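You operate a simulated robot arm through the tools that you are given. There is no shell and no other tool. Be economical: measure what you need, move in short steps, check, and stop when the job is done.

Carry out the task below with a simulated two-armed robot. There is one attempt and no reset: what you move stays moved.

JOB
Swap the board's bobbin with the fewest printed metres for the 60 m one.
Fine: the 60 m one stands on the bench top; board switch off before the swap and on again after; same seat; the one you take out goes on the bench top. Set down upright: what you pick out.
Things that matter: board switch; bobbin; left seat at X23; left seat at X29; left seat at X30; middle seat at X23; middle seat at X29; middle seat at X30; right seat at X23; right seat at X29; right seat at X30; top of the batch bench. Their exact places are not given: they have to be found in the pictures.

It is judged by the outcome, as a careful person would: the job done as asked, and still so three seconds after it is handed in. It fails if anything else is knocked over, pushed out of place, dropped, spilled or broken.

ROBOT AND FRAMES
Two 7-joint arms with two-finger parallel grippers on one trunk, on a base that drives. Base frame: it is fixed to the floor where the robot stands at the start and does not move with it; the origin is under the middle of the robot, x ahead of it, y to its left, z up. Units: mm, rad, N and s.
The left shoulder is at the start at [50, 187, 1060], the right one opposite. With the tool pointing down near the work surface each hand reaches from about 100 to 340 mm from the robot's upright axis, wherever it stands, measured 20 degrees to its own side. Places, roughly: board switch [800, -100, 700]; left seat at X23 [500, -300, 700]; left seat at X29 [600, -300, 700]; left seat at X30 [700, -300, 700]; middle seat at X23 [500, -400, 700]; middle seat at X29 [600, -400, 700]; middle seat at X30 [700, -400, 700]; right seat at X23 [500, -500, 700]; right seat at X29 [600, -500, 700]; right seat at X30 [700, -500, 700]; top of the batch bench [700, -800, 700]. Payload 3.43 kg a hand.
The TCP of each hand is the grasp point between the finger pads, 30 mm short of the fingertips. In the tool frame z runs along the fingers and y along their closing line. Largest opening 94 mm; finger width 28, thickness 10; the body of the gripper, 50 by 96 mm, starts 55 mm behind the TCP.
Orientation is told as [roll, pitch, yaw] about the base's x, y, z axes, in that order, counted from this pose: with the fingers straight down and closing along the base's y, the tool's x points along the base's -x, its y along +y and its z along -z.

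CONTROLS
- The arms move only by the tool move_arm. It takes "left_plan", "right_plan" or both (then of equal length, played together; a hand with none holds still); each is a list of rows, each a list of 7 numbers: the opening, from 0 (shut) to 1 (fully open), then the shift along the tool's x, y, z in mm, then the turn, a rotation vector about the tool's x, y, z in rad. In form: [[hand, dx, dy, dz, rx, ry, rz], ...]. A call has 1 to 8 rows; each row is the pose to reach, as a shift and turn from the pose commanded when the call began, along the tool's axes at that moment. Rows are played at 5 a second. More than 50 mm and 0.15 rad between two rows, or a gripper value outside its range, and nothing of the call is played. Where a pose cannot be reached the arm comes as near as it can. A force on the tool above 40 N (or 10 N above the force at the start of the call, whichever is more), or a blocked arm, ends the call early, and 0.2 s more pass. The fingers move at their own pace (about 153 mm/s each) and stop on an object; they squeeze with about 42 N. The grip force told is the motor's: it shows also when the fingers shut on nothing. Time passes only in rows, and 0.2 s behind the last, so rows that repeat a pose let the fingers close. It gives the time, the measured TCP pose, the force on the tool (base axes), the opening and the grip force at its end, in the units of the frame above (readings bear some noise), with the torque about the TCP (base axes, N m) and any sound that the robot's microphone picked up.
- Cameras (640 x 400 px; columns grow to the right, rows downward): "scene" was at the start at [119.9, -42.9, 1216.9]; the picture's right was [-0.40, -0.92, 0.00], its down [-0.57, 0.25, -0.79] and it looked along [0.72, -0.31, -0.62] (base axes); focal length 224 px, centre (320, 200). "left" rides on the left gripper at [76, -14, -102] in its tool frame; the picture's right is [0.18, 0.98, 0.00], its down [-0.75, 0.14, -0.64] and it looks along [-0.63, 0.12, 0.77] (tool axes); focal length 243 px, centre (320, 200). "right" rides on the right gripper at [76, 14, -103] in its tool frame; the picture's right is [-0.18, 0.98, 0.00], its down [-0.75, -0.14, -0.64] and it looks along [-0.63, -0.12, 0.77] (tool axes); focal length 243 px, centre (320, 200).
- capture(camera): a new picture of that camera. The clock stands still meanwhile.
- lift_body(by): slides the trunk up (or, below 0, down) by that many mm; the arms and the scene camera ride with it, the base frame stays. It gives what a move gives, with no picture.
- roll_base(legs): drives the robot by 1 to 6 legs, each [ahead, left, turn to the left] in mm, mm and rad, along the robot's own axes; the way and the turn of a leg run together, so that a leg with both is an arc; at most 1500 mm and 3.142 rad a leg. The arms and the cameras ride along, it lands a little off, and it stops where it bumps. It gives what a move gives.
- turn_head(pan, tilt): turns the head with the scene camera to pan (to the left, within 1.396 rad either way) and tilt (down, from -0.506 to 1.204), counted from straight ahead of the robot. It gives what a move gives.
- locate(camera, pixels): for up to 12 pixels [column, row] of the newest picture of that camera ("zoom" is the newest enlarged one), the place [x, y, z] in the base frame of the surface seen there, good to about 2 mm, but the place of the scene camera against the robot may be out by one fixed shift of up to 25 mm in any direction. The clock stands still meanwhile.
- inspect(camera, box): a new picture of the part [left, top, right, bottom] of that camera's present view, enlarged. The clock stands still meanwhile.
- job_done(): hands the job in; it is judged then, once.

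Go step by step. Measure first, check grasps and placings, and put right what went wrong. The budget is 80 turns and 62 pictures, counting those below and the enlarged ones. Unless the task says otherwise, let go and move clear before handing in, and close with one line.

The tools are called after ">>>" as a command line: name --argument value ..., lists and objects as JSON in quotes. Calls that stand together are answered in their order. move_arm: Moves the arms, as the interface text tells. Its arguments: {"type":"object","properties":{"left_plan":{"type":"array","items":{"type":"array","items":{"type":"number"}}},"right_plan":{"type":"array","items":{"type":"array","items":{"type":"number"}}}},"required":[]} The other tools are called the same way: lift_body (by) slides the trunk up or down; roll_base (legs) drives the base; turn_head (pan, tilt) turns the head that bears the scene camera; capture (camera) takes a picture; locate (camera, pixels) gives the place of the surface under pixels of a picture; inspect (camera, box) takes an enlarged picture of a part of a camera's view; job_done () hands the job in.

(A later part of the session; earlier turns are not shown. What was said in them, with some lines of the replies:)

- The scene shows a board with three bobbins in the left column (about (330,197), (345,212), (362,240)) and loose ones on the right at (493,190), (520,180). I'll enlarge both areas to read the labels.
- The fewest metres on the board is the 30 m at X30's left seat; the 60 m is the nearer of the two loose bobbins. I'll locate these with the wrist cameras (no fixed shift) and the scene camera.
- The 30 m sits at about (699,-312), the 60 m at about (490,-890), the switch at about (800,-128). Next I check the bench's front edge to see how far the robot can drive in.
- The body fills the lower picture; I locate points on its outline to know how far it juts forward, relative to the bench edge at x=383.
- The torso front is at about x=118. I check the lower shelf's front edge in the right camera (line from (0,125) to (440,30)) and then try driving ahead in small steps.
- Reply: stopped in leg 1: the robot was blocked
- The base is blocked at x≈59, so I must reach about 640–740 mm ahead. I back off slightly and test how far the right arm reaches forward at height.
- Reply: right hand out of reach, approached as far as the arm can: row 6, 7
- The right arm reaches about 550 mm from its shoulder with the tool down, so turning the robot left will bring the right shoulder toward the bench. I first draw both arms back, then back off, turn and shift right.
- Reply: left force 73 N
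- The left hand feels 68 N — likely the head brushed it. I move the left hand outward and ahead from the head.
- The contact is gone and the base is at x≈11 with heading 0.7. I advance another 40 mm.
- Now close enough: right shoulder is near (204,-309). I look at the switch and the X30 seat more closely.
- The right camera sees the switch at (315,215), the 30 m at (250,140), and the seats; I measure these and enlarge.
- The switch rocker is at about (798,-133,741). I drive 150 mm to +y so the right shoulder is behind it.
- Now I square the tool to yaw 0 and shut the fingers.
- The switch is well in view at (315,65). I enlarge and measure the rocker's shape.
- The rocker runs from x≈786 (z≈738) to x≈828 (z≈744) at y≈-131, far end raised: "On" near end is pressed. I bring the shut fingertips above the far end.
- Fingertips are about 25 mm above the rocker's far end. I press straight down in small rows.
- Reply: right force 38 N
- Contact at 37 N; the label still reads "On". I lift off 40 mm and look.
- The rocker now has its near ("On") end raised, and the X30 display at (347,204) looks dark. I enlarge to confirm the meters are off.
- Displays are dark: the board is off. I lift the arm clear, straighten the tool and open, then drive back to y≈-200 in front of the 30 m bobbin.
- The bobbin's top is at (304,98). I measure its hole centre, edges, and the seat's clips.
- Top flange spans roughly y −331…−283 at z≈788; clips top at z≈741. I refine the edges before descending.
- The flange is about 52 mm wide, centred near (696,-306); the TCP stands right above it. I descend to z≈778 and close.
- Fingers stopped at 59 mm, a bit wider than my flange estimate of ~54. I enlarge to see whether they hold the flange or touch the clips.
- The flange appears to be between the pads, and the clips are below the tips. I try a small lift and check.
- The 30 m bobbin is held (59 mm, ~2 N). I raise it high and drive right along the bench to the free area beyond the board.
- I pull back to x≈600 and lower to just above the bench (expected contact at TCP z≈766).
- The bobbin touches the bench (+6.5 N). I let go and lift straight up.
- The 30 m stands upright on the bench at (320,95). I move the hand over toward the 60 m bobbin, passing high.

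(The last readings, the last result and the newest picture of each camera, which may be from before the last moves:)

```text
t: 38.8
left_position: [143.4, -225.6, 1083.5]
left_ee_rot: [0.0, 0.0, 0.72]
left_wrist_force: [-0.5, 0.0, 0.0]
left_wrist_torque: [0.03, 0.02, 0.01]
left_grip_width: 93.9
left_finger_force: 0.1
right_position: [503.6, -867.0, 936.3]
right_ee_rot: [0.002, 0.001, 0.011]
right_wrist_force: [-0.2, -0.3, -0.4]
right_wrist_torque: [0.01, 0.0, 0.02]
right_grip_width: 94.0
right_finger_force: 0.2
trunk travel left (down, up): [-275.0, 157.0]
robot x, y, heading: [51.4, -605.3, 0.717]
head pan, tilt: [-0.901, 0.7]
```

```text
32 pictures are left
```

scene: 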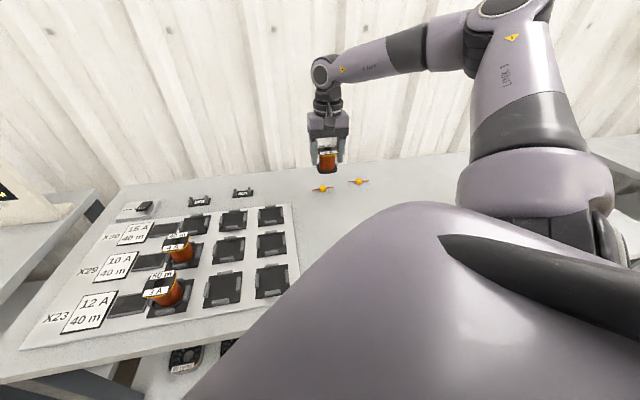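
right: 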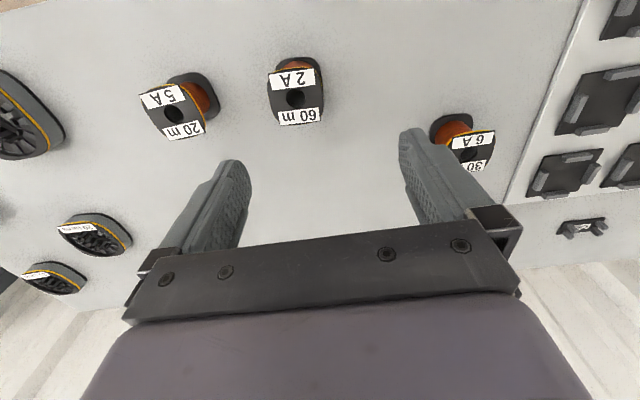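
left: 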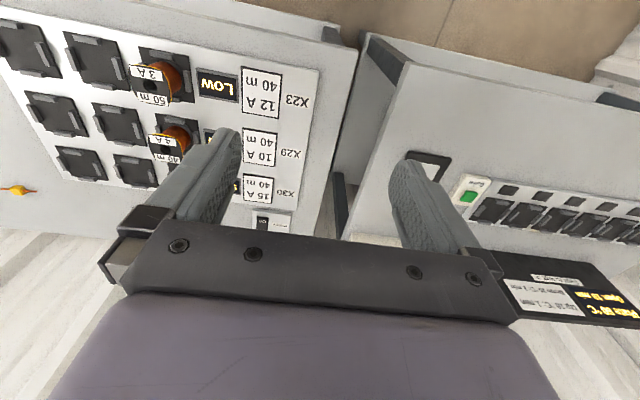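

The 60 m bobbin is at (295,97), slightly yawed. I enlarge and measure its edges to set position and yaw.

>>> inspect --camera "right" --box '[240, 40, 352, 140]'

>>> locate --camera "right" --pixels '[[278, 75], [315, 69], [280, 122], [320, 119], [271, 95], [321, 95], [296, 122], [294, 68], [310, 98], [280, 98]]'

```text
4.00 times, centred on (296, 90) of right
```

zoom: 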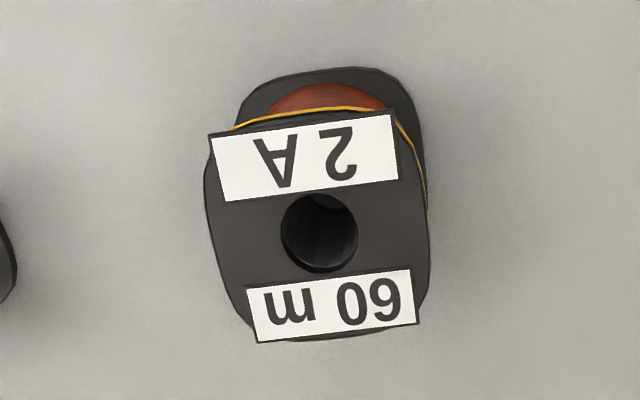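

```text
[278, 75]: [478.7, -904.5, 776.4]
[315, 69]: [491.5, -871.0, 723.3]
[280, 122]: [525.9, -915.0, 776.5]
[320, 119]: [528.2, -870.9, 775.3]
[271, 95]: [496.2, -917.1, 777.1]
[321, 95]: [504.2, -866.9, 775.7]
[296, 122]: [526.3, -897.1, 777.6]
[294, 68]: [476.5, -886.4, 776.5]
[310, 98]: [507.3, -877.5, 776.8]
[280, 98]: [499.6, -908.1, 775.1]
```

I locate label corners and side edges in the enlarged picture for yaw.

>>> locate --camera "zoom" --pixels '[[260, 337], [415, 319], [226, 197], [395, 176], [214, 137], [388, 113], [250, 294], [408, 273], [208, 200], [428, 240], [320, 232], [300, 118]]'

```text
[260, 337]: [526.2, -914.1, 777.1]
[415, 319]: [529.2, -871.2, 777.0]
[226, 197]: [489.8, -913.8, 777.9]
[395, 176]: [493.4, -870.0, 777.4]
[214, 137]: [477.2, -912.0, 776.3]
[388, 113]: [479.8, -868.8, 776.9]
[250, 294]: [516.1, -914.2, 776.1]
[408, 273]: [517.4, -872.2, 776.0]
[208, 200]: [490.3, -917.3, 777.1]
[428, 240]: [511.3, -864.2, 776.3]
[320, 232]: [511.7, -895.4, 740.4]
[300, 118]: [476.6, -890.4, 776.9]
```

The 60 m bobbin is centred near (502.5,−891.5), yawed about −0.07. I align above it with tips still clear of the top.

>>> move_arm --right_plan '[[1, 1.3, -13, 40, 0, 0, 0.04], [1, 1.3, -24.5, 80, 0, 0, 0.081], [1, 1.3, -24.5, 115, 0, 0, 0.081]]'

>>> capture --camera "right"

```text
t: 39.5
left_position: [144.2, -226.7, 1084.6]
left_ee_rot: [0.0, 0.001, 0.717]
left_wrist_force: [-0.2, 0.4, 0.8]
left_wrist_torque: [0.02, -0.01, -0.01]
left_grip_width: 93.8
left_finger_force: 0.0
right_position: [503.6, -891.7, 819.0]
right_ee_rot: [-0.001, 0.0, -0.072]
right_wrist_force: [0.0, 0.3, -0.2]
right_wrist_torque: [-0.05, 0.01, 0.01]
right_grip_width: 93.9
right_finger_force: 0.1
trunk travel left (down, up): [-275.0, 157.0]
robot x, y, heading: [51.1, -606.0, 0.715]
head pan, tilt: [-0.901, 0.7]
```

```text
30 pictures are left
```

right: 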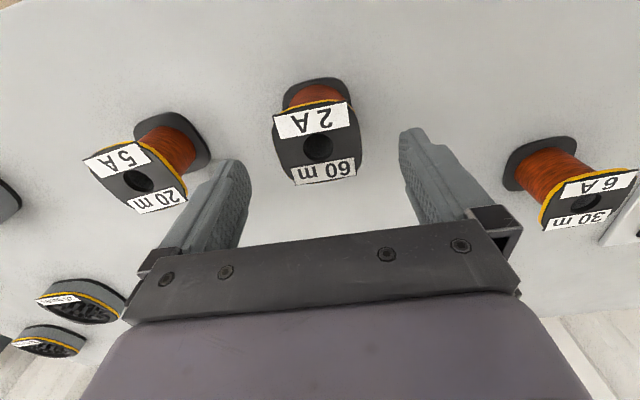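

Centred well. I check the gap to the 20 m bobbin before descending.

>>> locate --camera "right" --pixels '[[184, 194], [208, 155], [176, 165], [276, 140], [359, 135]]'

```text
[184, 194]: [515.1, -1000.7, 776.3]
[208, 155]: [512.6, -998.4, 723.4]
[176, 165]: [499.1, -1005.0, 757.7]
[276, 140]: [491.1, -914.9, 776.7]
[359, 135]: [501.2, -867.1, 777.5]
```

The 20 m edge is at y≈−998, 50 mm beyond the open finger. I descend to z≈766, close, and lift.

>>> move_arm --right_plan '[[1, 0, 0, 25, 0, 0, 0], [1, 0, 0, 45, 0, 0, 0], [1, 0, 0, 53, 0, 0, 0], [1, 0, 0, 53, 0, 0, 0], [0.4, 0, 0, 53, 0, 0, 0], [0.2, 0, 0, 53, 0, 0, 0], [0.2, 0, 0, 53, 0, 0, 0]]'

>>> move_arm --right_plan '[[0.2, 0, 0, -25, 0, 0, -0.035], [0.2, 0, 0, -60, 0, 0, -0.072], [0.2, 0, 0, -100, 0, 0, -0.072], [0.2, 0, 0, -140, 0, 0, -0.072], [0.2, 0, 0, -160, 0, 0, -0.072]]'

>>> capture --camera "right"

```text
t: 41.1
left_position: [144.6, -226.8, 1084.3]
left_ee_rot: [-0.001, 0.0, 0.719]
left_wrist_force: [0.7, 0.3, 0.4]
left_wrist_torque: [-0.02, 0.02, -0.03]
left_grip_width: 93.8
left_finger_force: 0.0
right_position: [504.5, -891.9, 767.2]
right_ee_rot: [-0.001, 0.001, -0.07]
right_wrist_force: [-0.3, -1.3, 0.4]
right_wrist_torque: [0.01, -0.03, -0.01]
right_grip_width: 59.0
right_finger_force: 42.5
trunk travel left (down, up): [-275.0, 157.0]
robot x, y, heading: [52.3, -604.8, 0.712]
head pan, tilt: [-0.901, 0.7]
```

```text
t: 42.4
left_position: [144.0, -226.4, 1084.2]
left_ee_rot: [0.001, 0.0, 0.72]
left_wrist_force: [-1.2, 0.3, -0.4]
left_wrist_torque: [0.0, 0.02, -0.01]
left_grip_width: 94.2
left_finger_force: 0.1
right_position: [502.4, -892.7, 929.5]
right_ee_rot: [-0.001, 0.0, 0.002]
right_wrist_force: [-0.1, 0.2, -3.0]
right_wrist_torque: [-0.01, -0.02, 0.01]
right_grip_width: 59.2
right_finger_force: 42.1
trunk travel left (down, up): [-275.0, 157.0]
robot x, y, heading: [52.2, -606.7, 0.717]
head pan, tilt: [-0.901, 0.7]
```

```text
29 pictures are left
```

right: 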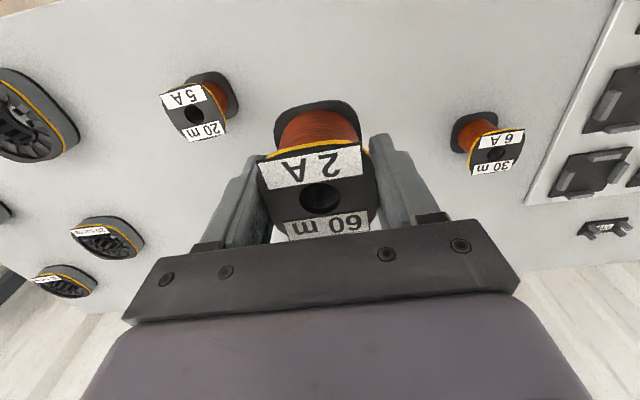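

The 60 m is held just as the 30 m was (same pixels). I drive back 402 mm along the bench to face X30.

>>> roll_base --legs '[[264, 303, -0.008]]'

>>> move_arm --right_plan '[[0.2, -38, 36, 0, 0, 0, 0], [0.2, -76, 72, 0, 0, 0, 0], [0.2, -114, 108, 0, 0, 0, 0], [0.2, -152, 144, 0, 0, 0, 0], [0.2, -188, 178, 0, 0, 0, 0]]'

>>> capture --camera "right"

```text
t: 45.6
left_position: [138.3, 172.9, 1085.2]
left_ee_rot: [0.0, 0.002, 0.725]
left_wrist_force: [0.5, 0.1, -0.3]
left_wrist_torque: [0.0, -0.03, 0.0]
left_grip_width: 94.1
left_finger_force: 0.0
right_position: [500.0, -489.6, 927.9]
right_ee_rot: [0.002, 0.001, 0.008]
right_wrist_force: [-0.7, 1.0, -3.9]
right_wrist_torque: [-0.01, -0.05, 0.03]
right_grip_width: 59.2
right_finger_force: 41.6
trunk travel left (down, up): [-275.0, 157.0]
robot x, y, heading: [45.7, -207.1, 0.721]
head pan, tilt: [-0.901, 0.7]
```

```text
refused: row 1 steps farther than a row can; nothing moved
```

```text
28 pictures are left
```

right: 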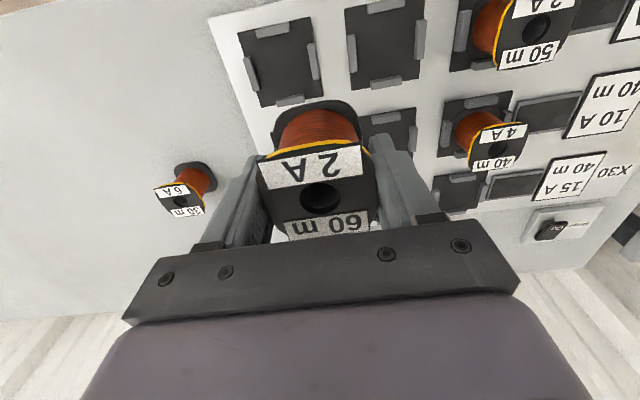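

The rows were too long; I repeat with six smaller ones, ending above (695,−306).

>>> move_arm --right_plan '[[0.2, -33, 30, 0, 0, 0, 0.004], [0.2, -66, 60, 0, 0, 0, 0.008], [0.2, -99, 90, 0, 0, 0, 0.008], [0.2, -132, 120, 0, 0, 0, 0.008], [0.2, -165, 150, 0, 0, 0, 0.008], [0.2, -197, 182, 0, 0, 0, 0.008], [0.2, -197, 182, 0, 0, 0, 0.008]]'

>>> capture --camera "right"

```text
t: 47.2
left_position: [136.4, 173.7, 1085.0]
left_ee_rot: [0.001, 0.0, 0.725]
left_wrist_force: [-0.6, -0.5, -0.1]
left_wrist_torque: [-0.02, 0.01, 0.01]
left_grip_width: 93.8
left_finger_force: 0.1
right_position: [696.2, -304.6, 932.6]
right_ee_rot: [0.0, -0.001, -0.001]
right_wrist_force: [-0.5, 0.0, -3.8]
right_wrist_torque: [0.02, -0.01, 0.01]
right_grip_width: 59.2
right_finger_force: 42.0
trunk travel left (down, up): [-275.0, 157.0]
robot x, y, heading: [50.7, -206.8, 0.724]
head pan, tilt: [-0.901, 0.7]
```

```text
27 pictures are left
```

right: 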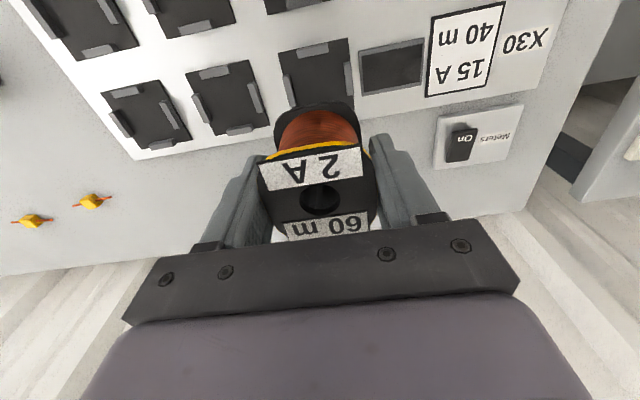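

The seat's near, left and right clips show at (312,47), (291,92), (348,80). I locate them along with the middle seat's for the exact centre.

>>> inspect --camera "right" --box '[180, 30, 372, 150]'

>>> locate --camera "right" --pixels '[[312, 48], [291, 90], [348, 80], [221, 71], [199, 106], [240, 129], [254, 96]]'

```text
3.33 times, centred on (276, 90) of right
```

zoom: 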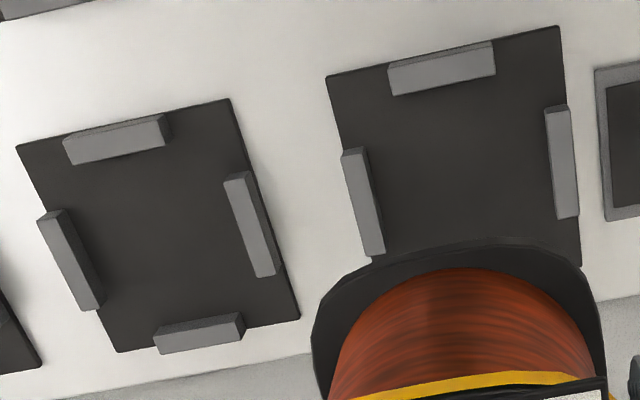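

```text
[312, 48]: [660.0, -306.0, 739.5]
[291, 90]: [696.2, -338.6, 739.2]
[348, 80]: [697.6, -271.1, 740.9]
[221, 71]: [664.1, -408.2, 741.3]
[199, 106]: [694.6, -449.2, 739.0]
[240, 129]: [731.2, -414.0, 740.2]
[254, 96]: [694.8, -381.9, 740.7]
```

Seat centre ≈(697,−305), consistent with where the 30 m was gripped (696.3,−306.4). I compare how the 60 m sits in the grip with the earlier identical enlargement.

>>> inspect --camera "right" --box '[220, 70, 420, 250]'

```text
2.22 times, centred on (320, 160) of right
```

zoom: 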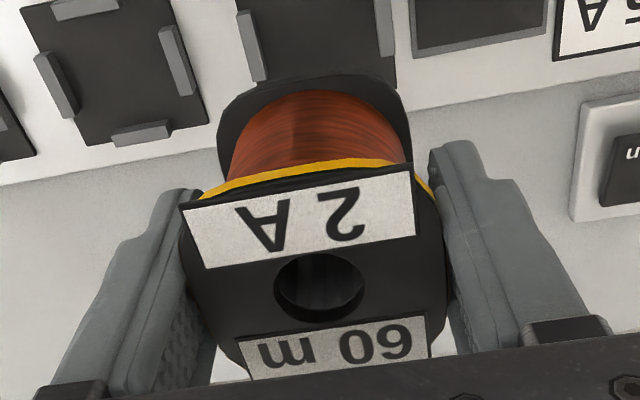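

The grip is nearly identical. I lower to z≈800 (bobbin bottom above the clips), shifting −1.5 mm in y, then read twice.

>>> move_arm --right_plan '[[0.2, 0, -1.5, 45, 0, 0, 0], [0.2, 0, -1.5, 90, 0, 0, 0], [0.2, 0, -1.5, 120, 0, 0, 0], [0.2, 0, -1.5, 130, 0, 0, 0]]'

>>> move_arm --right_plan '[[0.2, 0, 0, 0, 0, 0, 0]]'

>>> move_arm --right_plan '[[0.2, 0, 0, 0, 0, 0, 0]]'

>>> inspect --camera "right" --box '[220, 50, 420, 230]'

```text
t: 48.2
left_position: [138.3, 173.6, 1085.2]
left_ee_rot: [-0.001, 0.001, 0.725]
left_wrist_force: [0.1, -0.2, -0.6]
left_wrist_torque: [0.01, -0.03, 0.03]
left_grip_width: 93.8
left_finger_force: 0.1
right_position: [697.7, -308.3, 797.3]
right_ee_rot: [0.0, 0.0, 0.0]
right_wrist_force: [0.2, 0.4, -4.0]
right_wrist_torque: [0.02, -0.01, 0.01]
right_grip_width: 59.4
right_finger_force: 42.0
trunk travel left (down, up): [-275.0, 157.0]
robot x, y, heading: [46.5, -205.7, 0.724]
head pan, tilt: [-0.901, 0.7]
```

```text
t: 48.6
left_position: [137.8, 174.4, 1084.7]
left_ee_rot: [0.001, 0.001, 0.726]
left_wrist_force: [0.9, 0.2, -0.7]
left_wrist_torque: [0.0, 0.01, -0.03]
left_grip_width: 93.8
left_finger_force: 0.1
right_position: [697.2, -307.8, 797.8]
right_ee_rot: [0.0, -0.001, -0.001]
right_wrist_force: [0.1, 0.2, -4.0]
right_wrist_torque: [-0.01, -0.02, 0.01]
right_grip_width: 59.5
right_finger_force: 41.9
trunk travel left (down, up): [-275.0, 157.0]
robot x, y, heading: [46.0, -206.7, 0.718]
head pan, tilt: [-0.901, 0.7]
```

```text
t: 49.0
left_position: [138.7, 173.6, 1084.6]
left_ee_rot: [0.0, 0.002, 0.727]
left_wrist_force: [-0.9, -1.6, 1.1]
left_wrist_torque: [0.0, -0.04, -0.01]
left_grip_width: 93.9
left_finger_force: 0.0
right_position: [697.9, -307.9, 799.0]
right_ee_rot: [-0.001, 0.0, 0.0]
right_wrist_force: [-0.5, 0.1, -3.0]
right_wrist_torque: [-0.04, -0.01, -0.02]
right_grip_width: 59.5
right_finger_force: 42.1
trunk travel left (down, up): [-275.0, 157.0]
robot x, y, heading: [47.3, -207.8, 0.725]
head pan, tilt: [-0.901, 0.7]
```

```text
2.22 times, centred on (320, 140) of right
```

zoom: 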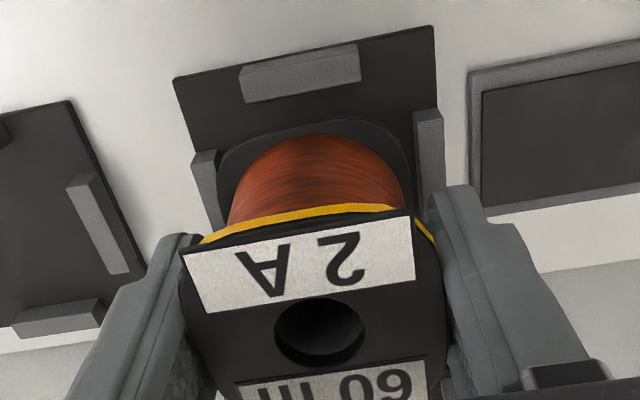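

The average reading is (697.6,−308.0); I correct by (−1.2,+1.8) and lower in small steps into the seat.

>>> move_arm --right_plan '[[0.2, 1.2, 1.8, 0, 0, 0, 0], [0.2, 1.2, 1.8, 5, 0, 0, 0], [0.2, 1.2, 1.8, 9, 0, 0, 0], [0.2, 1.2, 1.8, 12, 0, 0, 0], [0.2, 1.2, 1.8, 15, 0, 0, 0], [0.2, 1.2, 1.8, 18, 0, 0, 0], [0.2, 1.2, 1.8, 20, 0, 0, 0]]'

>>> inspect --camera "right" --box '[220, 70, 420, 250]'

```text
t: 50.6
left_position: [137.0, 174.3, 1084.6]
left_ee_rot: [0.001, 0.0, 0.727]
left_wrist_force: [0.3, 0.5, 0.1]
left_wrist_torque: [-0.01, -0.02, 0.02]
left_grip_width: 94.2
left_finger_force: 0.1
right_position: [696.3, -305.1, 778.4]
right_ee_rot: [0.0, -0.001, 0.003]
right_wrist_force: [-0.3, -1.5, 2.3]
right_wrist_torque: [0.1, 0.09, 0.03]
right_grip_width: 59.7
right_finger_force: 42.2
trunk travel left (down, up): [-275.0, 157.0]
robot x, y, heading: [56.2, -207.7, 0.723]
head pan, tilt: [-0.901, 0.7]
```

```text
2.22 times, centred on (320, 160) of right
```

zoom: 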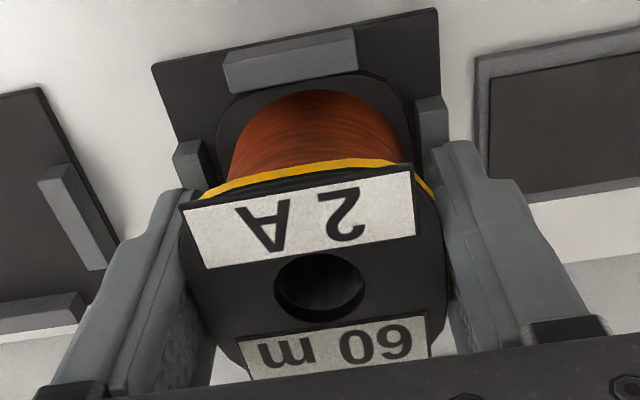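

The view now matches the 30 m seated picture, and the force turned to +2.3 N: it's seated at z≈778. I press 1 mm more, release, and lift.

>>> move_arm --right_plan '[[0.2, 0, 0, 1, 0, 0, 0], [0.7, 0, 0, 1, 0, 0, 0], [1, 0, 0, 0, 0, 0, 0], [1, 0, 0, 0, 0, 0, 0], [1, 0, 0, -30, 0, 0, 0], [1, 0, 0, -70, 0, 0, 0], [1, 0, 0, -110, 0, 0, 0], [1, 0, 0, -155, 0, 0, 0]]'

>>> inspect --camera "right" --box '[200, 20, 400, 160]'

```text
t: 52.4
left_position: [136.9, 173.3, 1085.1]
left_ee_rot: [0.0, -0.001, 0.724]
left_wrist_force: [0.3, 0.2, 0.3]
left_wrist_torque: [0.0, -0.02, 0.02]
left_grip_width: 94.0
left_finger_force: 0.1
right_position: [696.2, -305.2, 932.7]
right_ee_rot: [-0.003, 0.001, 0.001]
right_wrist_force: [0.2, -1.1, 0.5]
right_wrist_torque: [0.02, -0.02, 0.0]
right_grip_width: 94.0
right_finger_force: 0.1
trunk travel left (down, up): [-275.0, 157.0]
robot x, y, heading: [48.0, -206.4, 0.721]
head pan, tilt: [-0.901, 0.7]
```

```text
2.86 times, centred on (300, 90) of right
```

zoom: 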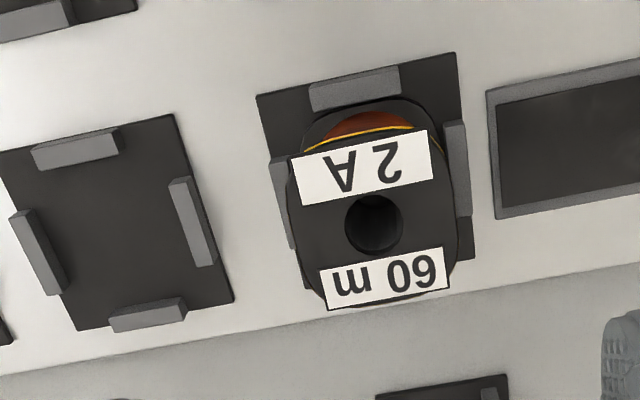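

The 60 m is in the seat. I check its top height and levelness (expect ≈788.5).

>>> locate --camera "zoom" --pixels '[[305, 180], [420, 145], [335, 300], [440, 280], [320, 230], [430, 225]]'

>>> roll_base --legs '[[101, 115, -0.01]]'

```text
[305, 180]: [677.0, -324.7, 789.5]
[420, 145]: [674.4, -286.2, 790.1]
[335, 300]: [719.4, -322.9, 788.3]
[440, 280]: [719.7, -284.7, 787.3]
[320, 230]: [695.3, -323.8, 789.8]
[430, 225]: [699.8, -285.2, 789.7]
```

```text
t: 54.1
left_position: [141.3, 323.1, 1084.1]
left_ee_rot: [0.0, -0.001, 0.715]
left_wrist_force: [-0.6, 0.7, 0.0]
left_wrist_torque: [-0.02, 0.0, -0.01]
left_grip_width: 93.9
left_finger_force: 0.1
right_position: [694.7, -159.1, 931.8]
right_ee_rot: [0.0, 0.0, -0.011]
right_wrist_force: [-0.5, -0.2, 0.0]
right_wrist_torque: [0.0, 0.02, -0.01]
right_grip_width: 93.7
right_finger_force: 0.0
trunk travel left (down, up): [-275.0, 157.0]
robot x, y, heading: [47.6, -54.3, 0.71]
head pan, tilt: [-0.901, 0.7]
```

The 60 m sits level at z≈789. Now at the switch: I tilt, shut the fingers and hover above the rocker's raised near end (x≈792).

>>> move_arm --right_plan '[[0, -15, 5, 20, 0, -0.1, 0], [0, -31, 10, 40, 0, -0.2, 0], [0, -46, 15, 60, 0, -0.3, 0], [0, -61, 20, 80, 0, -0.4, 0], [0, -77, 25, 100, 0, -0.5, 0], [0, -92, 29, 118, 0, -0.6, 0], [0, -92, 29, 118, 0, -0.6, 0]]'

>>> capture --camera "right"

```text
t: 55.7
left_position: [140.6, 324.5, 1084.7]
left_ee_rot: [0.001, 0.002, 0.715]
left_wrist_force: [-0.1, 0.8, 0.1]
left_wrist_torque: [0.01, 0.01, 0.02]
left_grip_width: 93.9
left_finger_force: 0.1
right_position: [787.8, -130.4, 814.4]
right_ee_rot: [-0.001, -0.6, -0.011]
right_wrist_force: [-0.9, -0.2, -0.1]
right_wrist_torque: [0.0, 0.0, -0.02]
right_grip_width: 0.0
right_finger_force: 33.1
trunk travel left (down, up): [-275.0, 157.0]
robot x, y, heading: [47.9, -52.4, 0.71]
head pan, tilt: [-0.901, 0.7]
```

```text
21 pictures are left
```

right: 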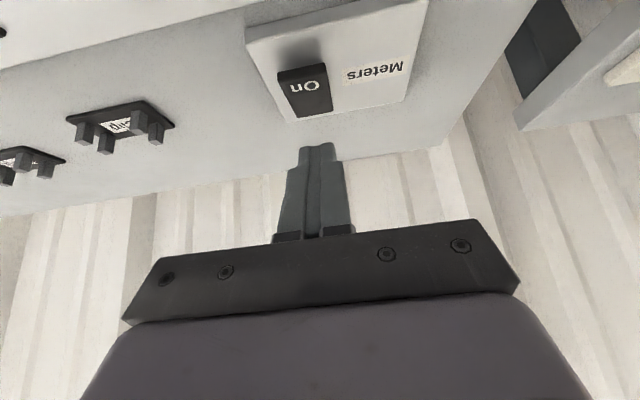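

I measure the rocker's raised near end from here.

>>> locate --camera "right" --pixels '[[303, 75], [304, 80], [306, 87], [307, 95], [309, 103], [310, 112], [281, 90], [326, 85]]'

```text
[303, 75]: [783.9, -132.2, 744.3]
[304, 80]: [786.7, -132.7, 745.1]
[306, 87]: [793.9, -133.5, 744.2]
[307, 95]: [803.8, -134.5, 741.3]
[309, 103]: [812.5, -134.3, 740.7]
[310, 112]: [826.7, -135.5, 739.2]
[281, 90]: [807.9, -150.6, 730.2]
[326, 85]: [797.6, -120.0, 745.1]
```

Near end is raised to z≈745. I press straight down on it at x≈791.

>>> move_arm --right_plan '[[0, 15.8, -2, 19.5, 0, 0, 0], [0, 19.7, -2, 25.3, 0, 0, 0], [0, 22, -2, 28.6, 0, 0, 0], [0, 23.7, -2, 31, 0, 0, 0], [0, 25.4, -2, 33.5, 0, 0, 0], [0, 27, -2, 36, 0, 0, 0], [0, 28.2, -2, 37.7, 0, 0, 0]]'

>>> move_arm --right_plan '[[0, -14, 0, -20, 0, 0, 0], [0, -28, 0, -41, 0, 0, 0], [0, -45, 0, -65, 0, 0, 0]]'

>>> inspect --camera "scene" --box '[280, 160, 440, 260]'

```text
t: 57.3
left_position: [137.4, 323.1, 1085.9]
left_ee_rot: [-0.002, -0.003, 0.716]
left_wrist_force: [-0.1, 0.1, -0.2]
left_wrist_torque: [-0.02, 0.0, 0.0]
left_grip_width: 93.8
left_finger_force: 0.1
right_position: [785.3, -133.8, 773.0]
right_ee_rot: [0.0, -0.613, -0.013]
right_wrist_force: [-4.5, -8.2, 34.5]
right_wrist_torque: [-0.36, -0.1, 0.33]
right_grip_width: 0.2
right_finger_force: 32.9
trunk travel left (down, up): [-275.0, 157.0]
robot x, y, heading: [48.4, -59.6, 0.714]
head pan, tilt: [-0.901, 0.7]
```

```text
t: 58.1
left_position: [139.8, 323.4, 1084.5]
left_ee_rot: [-0.001, -0.001, 0.716]
left_wrist_force: [0.2, -0.1, 0.7]
left_wrist_torque: [-0.01, 0.01, 0.02]
left_grip_width: 93.6
left_finger_force: 0.1
right_position: [785.1, -132.9, 846.2]
right_ee_rot: [-0.003, -0.598, -0.01]
right_wrist_force: [-0.4, -0.1, -0.4]
right_wrist_torque: [0.0, 0.02, -0.02]
right_grip_width: 0.0
right_finger_force: 32.8
trunk travel left (down, up): [-275.0, 157.0]
robot x, y, heading: [48.7, -54.7, 0.713]
head pan, tilt: [-0.901, 0.7]
```

```text
4.00 times, centred on (360, 210) of scene
```

zoom: 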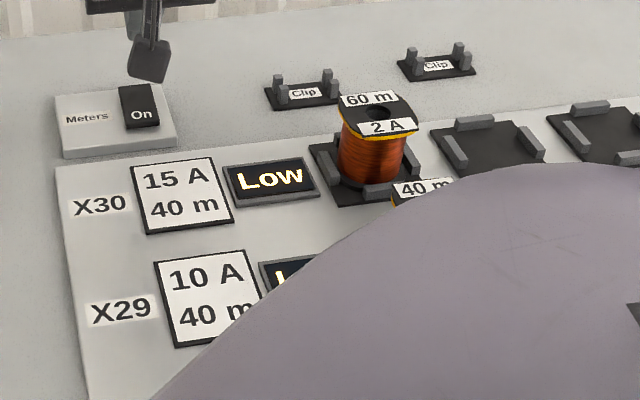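

The board is on again and X30's display lights with the 60 m seated. I withdraw the arm and take a last look over the bench.

>>> move_arm --right_plan '[[0, 5, 0, -40, 0, 0.1, 0], [0, 10, 0, -80, 0, 0.2, 0], [0, 15, 0, -120, 0, 0.3, 0], [0, 20, 0, -160, 0, 0.4, 0], [0, 30, 0, -190, 0, 0.5, 0]]'

>>> turn_head --pan -1.3 --tilt 0.6

>>> capture --camera "scene"

>>> capture --camera "right"

```text
t: 59.3
left_position: [141.3, 323.9, 1085.9]
left_ee_rot: [-0.001, 0.0, 0.715]
left_wrist_force: [-0.7, 0.1, -0.6]
left_wrist_torque: [0.03, 0.02, -0.01]
left_grip_width: 94.5
left_finger_force: 0.1
right_position: [653.0, -131.0, 986.9]
right_ee_rot: [0.0, -0.098, -0.01]
right_wrist_force: [-0.3, -0.1, -0.2]
right_wrist_torque: [0.0, 0.02, -0.01]
right_grip_width: 0.1
right_finger_force: 33.4
trunk travel left (down, up): [-275.0, 157.0]
robot x, y, heading: [45.1, -54.8, 0.711]
head pan, tilt: [-0.901, 0.7]
```

```text
t: 60.1
left_position: [140.5, 324.0, 1084.1]
left_ee_rot: [0.001, -0.001, 0.714]
left_wrist_force: [-0.3, 0.7, -1.0]
left_wrist_torque: [-0.01, -0.01, -0.03]
left_grip_width: 94.1
left_finger_force: 0.0
right_position: [654.6, -129.9, 984.9]
right_ee_rot: [0.002, -0.1, -0.011]
right_wrist_force: [0.0, -1.0, 0.7]
right_wrist_torque: [0.01, 0.01, -0.02]
right_grip_width: 0.2
right_finger_force: 33.1
trunk travel left (down, up): [-275.0, 157.0]
robot x, y, heading: [50.2, -53.7, 0.713]
head pan, tilt: [-1.3, 0.6]
```

```text
19 pictures are left
```

scene: 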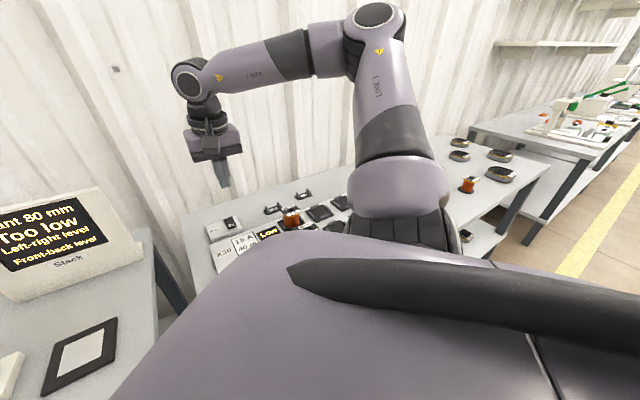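

```text
18 pictures are left
```

right: 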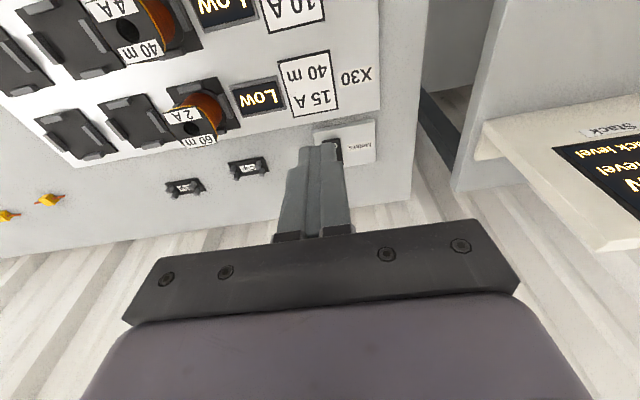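

The board is on, the 60 m is seated in X30's left seat at (200,125), nothing else has moved, and the arm is clear. The 30 m was last seen upright on the bench. I hand in.

>>> job_done

```text
The job is handed in.
```

I swapped the 30 m bobbin in X30's left seat for the 60 m one. The board was switched off for the swap and is on again, and the 30 m was left upright on the bench top.
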